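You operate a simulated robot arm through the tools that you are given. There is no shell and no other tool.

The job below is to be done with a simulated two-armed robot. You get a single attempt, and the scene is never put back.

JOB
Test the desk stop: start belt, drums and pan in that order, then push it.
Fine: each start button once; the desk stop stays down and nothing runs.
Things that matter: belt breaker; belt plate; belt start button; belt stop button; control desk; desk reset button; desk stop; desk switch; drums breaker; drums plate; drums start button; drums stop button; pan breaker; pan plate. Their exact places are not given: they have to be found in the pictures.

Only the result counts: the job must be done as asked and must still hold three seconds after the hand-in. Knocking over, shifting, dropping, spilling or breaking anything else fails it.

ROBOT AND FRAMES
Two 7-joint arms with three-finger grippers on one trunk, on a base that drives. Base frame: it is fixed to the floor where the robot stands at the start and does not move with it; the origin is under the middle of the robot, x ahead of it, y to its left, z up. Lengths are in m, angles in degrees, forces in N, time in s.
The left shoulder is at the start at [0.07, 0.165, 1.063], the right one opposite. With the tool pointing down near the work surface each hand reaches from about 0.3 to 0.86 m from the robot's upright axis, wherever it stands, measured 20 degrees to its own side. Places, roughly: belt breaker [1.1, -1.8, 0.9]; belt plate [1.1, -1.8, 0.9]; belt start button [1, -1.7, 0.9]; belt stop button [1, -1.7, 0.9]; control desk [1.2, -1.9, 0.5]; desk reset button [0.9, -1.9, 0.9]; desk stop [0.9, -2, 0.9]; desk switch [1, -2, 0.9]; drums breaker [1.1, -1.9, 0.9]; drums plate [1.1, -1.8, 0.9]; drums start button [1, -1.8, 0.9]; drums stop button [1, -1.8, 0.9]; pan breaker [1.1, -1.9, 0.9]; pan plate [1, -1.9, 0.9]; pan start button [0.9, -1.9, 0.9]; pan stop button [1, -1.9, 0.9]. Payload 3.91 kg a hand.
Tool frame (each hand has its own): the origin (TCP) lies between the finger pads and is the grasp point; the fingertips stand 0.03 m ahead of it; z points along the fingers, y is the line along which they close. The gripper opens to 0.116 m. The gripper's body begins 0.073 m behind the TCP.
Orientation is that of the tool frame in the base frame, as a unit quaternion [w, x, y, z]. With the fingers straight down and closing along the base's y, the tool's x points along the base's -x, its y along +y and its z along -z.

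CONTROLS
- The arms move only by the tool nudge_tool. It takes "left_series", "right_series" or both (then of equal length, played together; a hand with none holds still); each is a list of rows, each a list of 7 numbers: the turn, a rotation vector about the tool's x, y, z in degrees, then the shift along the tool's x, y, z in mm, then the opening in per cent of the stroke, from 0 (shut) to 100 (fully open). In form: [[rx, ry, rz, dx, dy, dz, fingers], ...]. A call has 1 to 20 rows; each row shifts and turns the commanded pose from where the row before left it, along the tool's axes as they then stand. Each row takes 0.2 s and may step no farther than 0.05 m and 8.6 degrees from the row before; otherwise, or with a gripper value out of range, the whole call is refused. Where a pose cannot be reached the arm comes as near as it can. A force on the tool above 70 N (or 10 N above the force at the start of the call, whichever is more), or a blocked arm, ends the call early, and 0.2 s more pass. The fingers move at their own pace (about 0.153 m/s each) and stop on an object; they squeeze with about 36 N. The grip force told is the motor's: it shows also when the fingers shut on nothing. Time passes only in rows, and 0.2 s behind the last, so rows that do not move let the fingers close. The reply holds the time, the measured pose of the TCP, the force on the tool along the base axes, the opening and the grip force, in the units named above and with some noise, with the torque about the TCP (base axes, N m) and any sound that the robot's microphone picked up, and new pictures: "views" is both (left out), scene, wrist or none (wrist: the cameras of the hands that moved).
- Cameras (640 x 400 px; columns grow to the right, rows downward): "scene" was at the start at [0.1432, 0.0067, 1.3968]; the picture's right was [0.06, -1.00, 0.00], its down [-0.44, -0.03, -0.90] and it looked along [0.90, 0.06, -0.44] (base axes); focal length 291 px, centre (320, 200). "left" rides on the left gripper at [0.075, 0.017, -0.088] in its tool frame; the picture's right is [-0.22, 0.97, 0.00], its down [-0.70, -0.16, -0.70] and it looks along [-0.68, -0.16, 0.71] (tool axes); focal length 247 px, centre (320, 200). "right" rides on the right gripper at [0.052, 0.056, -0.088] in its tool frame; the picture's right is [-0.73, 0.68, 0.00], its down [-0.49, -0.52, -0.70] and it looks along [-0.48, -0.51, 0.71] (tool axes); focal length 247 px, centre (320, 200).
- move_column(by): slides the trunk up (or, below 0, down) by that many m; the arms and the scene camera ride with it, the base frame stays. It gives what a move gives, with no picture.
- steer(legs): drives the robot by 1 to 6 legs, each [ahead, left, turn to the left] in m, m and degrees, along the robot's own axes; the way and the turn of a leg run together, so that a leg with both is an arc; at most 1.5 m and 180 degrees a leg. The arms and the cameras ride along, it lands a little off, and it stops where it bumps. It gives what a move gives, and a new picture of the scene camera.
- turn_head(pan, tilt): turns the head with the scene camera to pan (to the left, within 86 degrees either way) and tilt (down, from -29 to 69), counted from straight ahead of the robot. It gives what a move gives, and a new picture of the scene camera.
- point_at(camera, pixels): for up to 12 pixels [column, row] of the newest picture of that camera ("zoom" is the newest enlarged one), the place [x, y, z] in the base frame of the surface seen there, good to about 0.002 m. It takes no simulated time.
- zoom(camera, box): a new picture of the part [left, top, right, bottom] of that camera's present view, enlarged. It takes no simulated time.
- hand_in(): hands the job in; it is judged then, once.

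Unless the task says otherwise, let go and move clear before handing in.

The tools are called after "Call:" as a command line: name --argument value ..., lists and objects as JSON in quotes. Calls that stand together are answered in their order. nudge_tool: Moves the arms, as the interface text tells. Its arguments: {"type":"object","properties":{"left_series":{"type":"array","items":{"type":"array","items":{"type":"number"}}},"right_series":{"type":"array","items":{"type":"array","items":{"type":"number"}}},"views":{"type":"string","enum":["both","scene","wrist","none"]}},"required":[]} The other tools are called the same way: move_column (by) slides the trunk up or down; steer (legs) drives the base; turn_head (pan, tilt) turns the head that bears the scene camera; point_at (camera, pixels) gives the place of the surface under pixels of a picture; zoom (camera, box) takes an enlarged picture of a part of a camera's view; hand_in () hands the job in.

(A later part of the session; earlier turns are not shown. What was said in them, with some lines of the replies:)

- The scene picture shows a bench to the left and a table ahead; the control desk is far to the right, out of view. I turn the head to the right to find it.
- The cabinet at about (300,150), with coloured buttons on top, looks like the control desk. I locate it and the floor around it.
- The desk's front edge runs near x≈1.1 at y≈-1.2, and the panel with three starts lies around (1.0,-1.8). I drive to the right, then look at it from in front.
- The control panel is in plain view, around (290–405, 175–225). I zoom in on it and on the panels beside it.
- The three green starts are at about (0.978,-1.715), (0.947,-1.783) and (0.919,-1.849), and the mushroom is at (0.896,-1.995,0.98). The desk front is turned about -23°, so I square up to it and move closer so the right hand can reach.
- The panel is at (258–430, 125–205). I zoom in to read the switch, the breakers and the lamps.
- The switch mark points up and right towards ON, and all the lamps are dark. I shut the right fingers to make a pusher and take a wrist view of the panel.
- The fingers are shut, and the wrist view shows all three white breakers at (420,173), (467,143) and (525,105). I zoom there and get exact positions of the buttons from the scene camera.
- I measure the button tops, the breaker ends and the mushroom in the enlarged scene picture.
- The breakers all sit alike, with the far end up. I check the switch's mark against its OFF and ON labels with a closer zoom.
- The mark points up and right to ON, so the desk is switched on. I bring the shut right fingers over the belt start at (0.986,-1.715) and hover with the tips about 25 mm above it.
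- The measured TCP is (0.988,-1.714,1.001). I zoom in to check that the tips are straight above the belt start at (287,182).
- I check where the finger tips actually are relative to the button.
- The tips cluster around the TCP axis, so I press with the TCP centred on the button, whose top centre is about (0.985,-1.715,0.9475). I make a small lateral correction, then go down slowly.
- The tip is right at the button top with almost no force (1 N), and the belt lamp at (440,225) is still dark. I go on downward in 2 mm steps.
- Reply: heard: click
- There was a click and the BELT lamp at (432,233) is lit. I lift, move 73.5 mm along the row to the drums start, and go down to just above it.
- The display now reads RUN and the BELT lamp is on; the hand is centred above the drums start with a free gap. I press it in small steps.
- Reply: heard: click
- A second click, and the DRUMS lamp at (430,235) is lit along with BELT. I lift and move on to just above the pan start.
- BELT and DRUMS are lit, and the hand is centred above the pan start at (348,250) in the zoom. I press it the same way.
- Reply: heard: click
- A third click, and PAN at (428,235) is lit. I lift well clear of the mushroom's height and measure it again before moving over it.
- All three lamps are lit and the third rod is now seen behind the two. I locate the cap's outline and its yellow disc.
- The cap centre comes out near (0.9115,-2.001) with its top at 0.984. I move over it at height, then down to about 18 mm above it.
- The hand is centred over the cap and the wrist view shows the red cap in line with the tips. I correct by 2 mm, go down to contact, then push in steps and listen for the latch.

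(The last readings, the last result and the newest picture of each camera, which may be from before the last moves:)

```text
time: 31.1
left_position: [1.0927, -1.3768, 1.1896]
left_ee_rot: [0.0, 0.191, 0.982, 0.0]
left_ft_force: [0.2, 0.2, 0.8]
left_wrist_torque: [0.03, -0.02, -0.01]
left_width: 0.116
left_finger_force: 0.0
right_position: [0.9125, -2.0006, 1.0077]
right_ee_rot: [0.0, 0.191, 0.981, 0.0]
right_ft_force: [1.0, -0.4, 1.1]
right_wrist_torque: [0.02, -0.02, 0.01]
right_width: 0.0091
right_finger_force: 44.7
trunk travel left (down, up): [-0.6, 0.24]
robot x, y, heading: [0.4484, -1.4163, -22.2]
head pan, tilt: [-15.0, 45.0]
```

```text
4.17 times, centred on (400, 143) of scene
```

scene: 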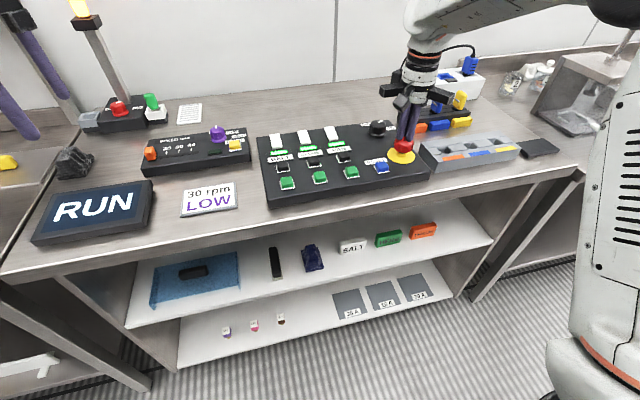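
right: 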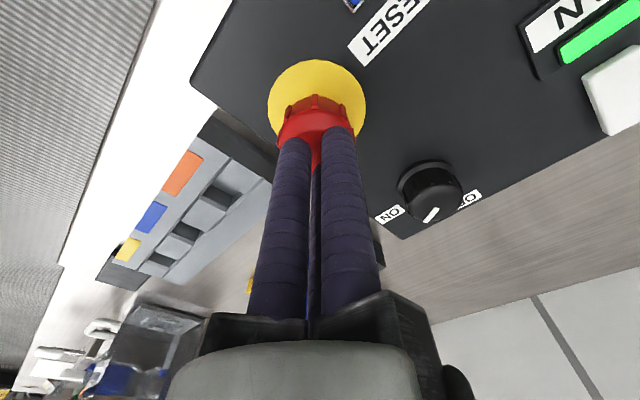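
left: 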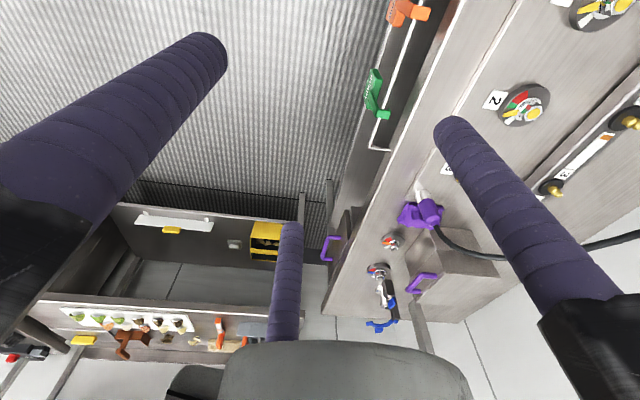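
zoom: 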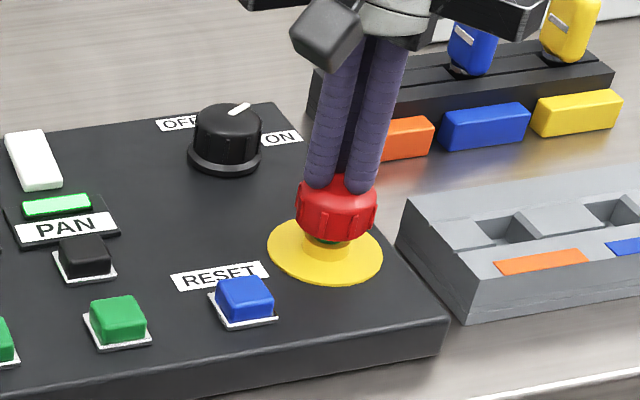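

The cap is already partly down with only about 1 N of force, and PAN is still lit. I keep pushing in 2 mm steps.

Call:
nudge_tool --right_series '[[0, 0, 0, 0, 0, 2, 0], [0, 0, 0, 0, 0, 2, 0], [0, 0, 0, 0, 0, 2, 0]]'

Call:
zoom --camera "scene" --box '[340, 95, 460, 191]'

```text
time: 31.9
left_position: [1.0937, -1.3772, 1.1891]
left_ee_rot: [0.001, 0.191, 0.982, 0.0]
left_ft_force: [0.8, -0.7, -0.3]
left_wrist_torque: [0.01, 0.01, 0.0]
left_width: 0.1158
left_finger_force: 0.1
right_position: [0.9134, -2.0015, 1.0029]
right_ee_rot: [0.001, 0.192, 0.981, 0.0]
right_ft_force: [0.1, -0.2, 4.9]
right_wrist_torque: [0.02, -0.01, -0.04]
right_width: 0.0089
right_finger_force: 45.2
trunk travel left (down, up): [-0.6, 0.24]
robot x, y, heading: [0.4496, -1.4174, -22.1]
head pan, tilt: [-15.0, 45.0]
```

scene: 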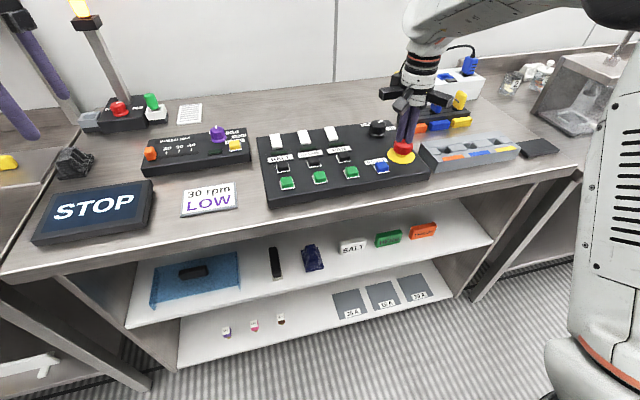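
right: 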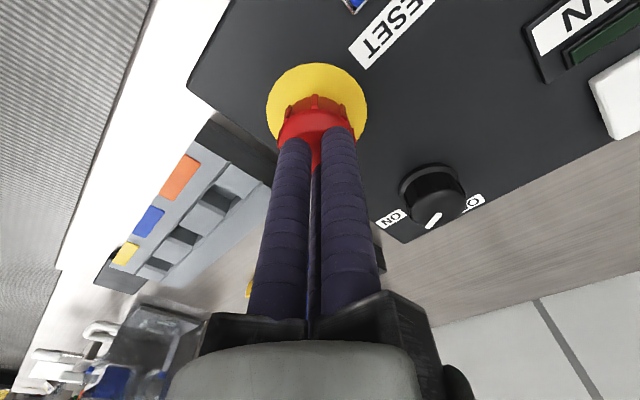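

```text
4.17 times, centred on (400, 143) of scene
```

zoom: 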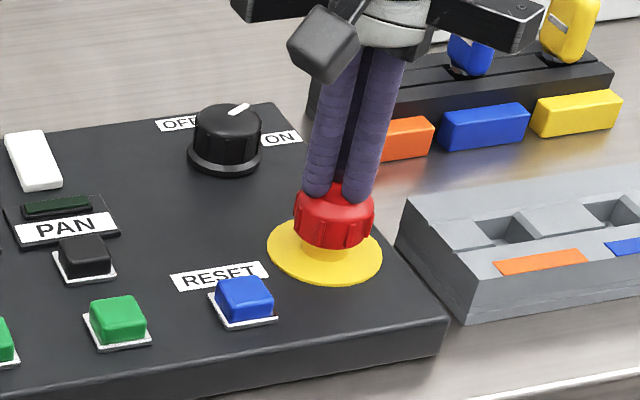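

The display reads STOP and all the lamps are dark. I heard no latch click, so I push slightly further to seat it before lifting.

Call:
nudge_tool --right_series '[[0, 0, 0, 0, 0, 1.5, 0], [0, 0, 0, 0, 0, 1.5, 0], [0, 0, 0, 0, 0, 0, 0]]' --views "wrist"

Call:
zoom --camera "scene" --box '[340, 95, 460, 191]'

```text
time: 32.7
left_position: [1.0926, -1.3759, 1.1898]
left_ee_rot: [0.0, 0.191, 0.982, 0.0]
left_ft_force: [-0.1, -0.6, -0.4]
left_wrist_torque: [-0.03, -0.03, 0.0]
left_width: 0.1157
left_finger_force: 0.1
right_position: [0.913, -2.0012, 1.0014]
right_ee_rot: [0.004, 0.193, 0.981, -0.002]
right_ft_force: [4.4, -7.8, 25.2]
right_wrist_torque: [-0.2, -0.07, 0.04]
right_width: 0.0092
right_finger_force: 45.3
trunk travel left (down, up): [-0.6, 0.24]
robot x, y, heading: [0.4486, -1.4147, -22.1]
head pan, tilt: [-15.0, 45.0]
```

right: 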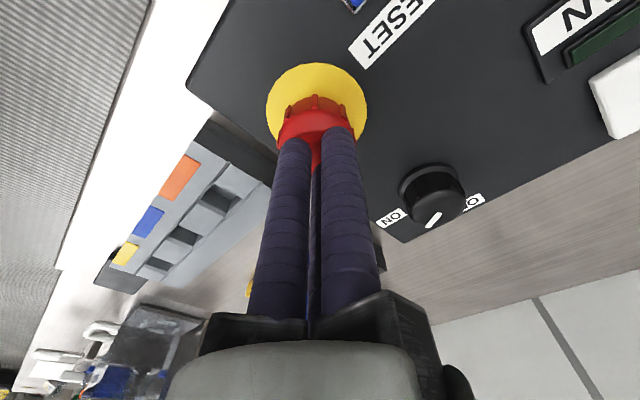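

```text
4.17 times, centred on (400, 143) of scene
```

zoom: 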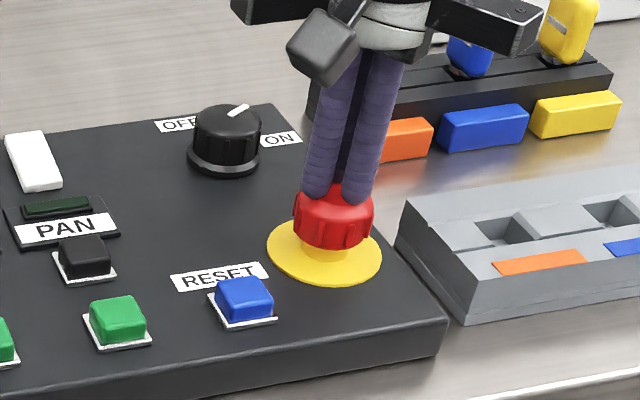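

The force rose to 25 N with no more travel, so the stop is at the bottom. I lift straight up clear and look at whether the cap stays down.

Call:
nudge_tool --right_series '[[0, 0, 0, 0, 0, -3, 0], [0, 0, 0, 0, 0, -10, 0], [0, 0, 0, 0, 0, -30, 0], [0, 0, 0, 0, 0, -40, 0], [0, 0, 0, 0, 0, -40, 0], [0, 0, 0, 0, 0, 0, 0], [0, 0, 0, 0, 0, 0, 0], [0, 0, 0, 0, 0, 0, 0], [0, 0, 0, 0, 0, 0, 0], [0, 0, 0, 0, 0, 0, 0]]'

Call:
zoom --camera "scene" --box '[250, 110, 440, 215]'

```text
time: 34.9
left_position: [1.094, -1.3774, 1.189]
left_ee_rot: [0.001, 0.192, 0.981, 0.0]
left_ft_force: [0.2, 0.7, 0.1]
left_wrist_torque: [-0.02, -0.02, -0.01]
left_width: 0.1161
left_finger_force: 0.2
right_position: [0.9129, -2.003, 1.1209]
right_ee_rot: [0.0, 0.191, 0.981, 0.001]
right_ft_force: [-0.4, 0.7, -0.8]
right_wrist_torque: [-0.02, 0.01, -0.02]
right_width: 0.009
right_finger_force: 45.5
trunk travel left (down, up): [-0.6, 0.24]
robot x, y, heading: [0.4466, -1.4144, -21.8]
head pan, tilt: [-15.0, 45.0]
```

scene: 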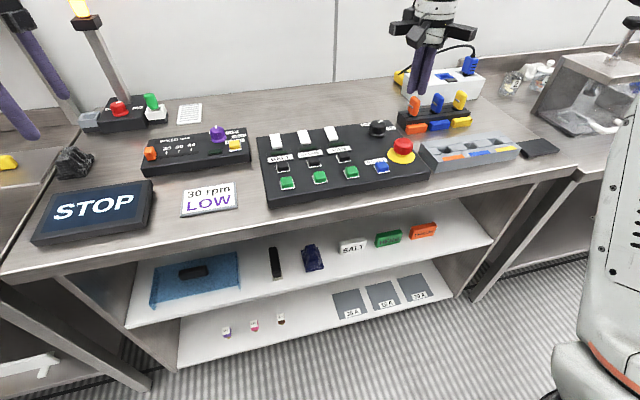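
right: 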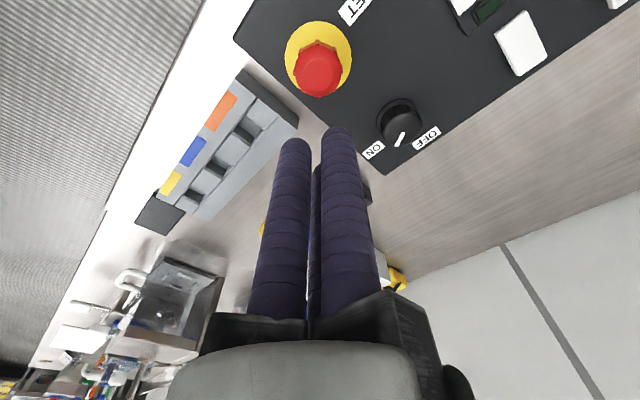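

```text
3.37 times, centred on (345, 162) of scene
```

zoom: 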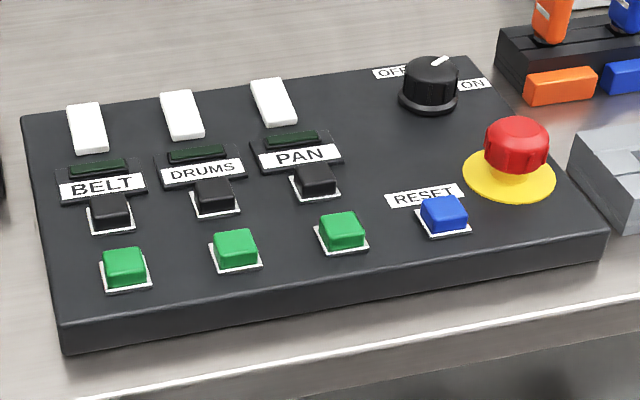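

The hand is clear. The cap has stayed down with its green band hidden, the lamps for BELT, DRUMS and PAN are dark, and the display reads STOP. I hand in.

Call:
hand_in

```text
The job is handed in.
```

The desk stop test is done and handed in. I pressed the belt, drums and pan start buttons once each, in that order. Each press gave a click and lit its lamp, and the display changed to RUN after the belt start.

I then pushed the desk stop to the bottom of its travel. The three lamps went dark and the display changed to STOP. About two seconds after I lifted the hand, the cap was still down and nothing was running. I heard no latch click from the desk stop, so I'm judging that it held from the pictures.

The reset button, desk switch and breakers were not touched, and the pictures show nothing else disturbed.
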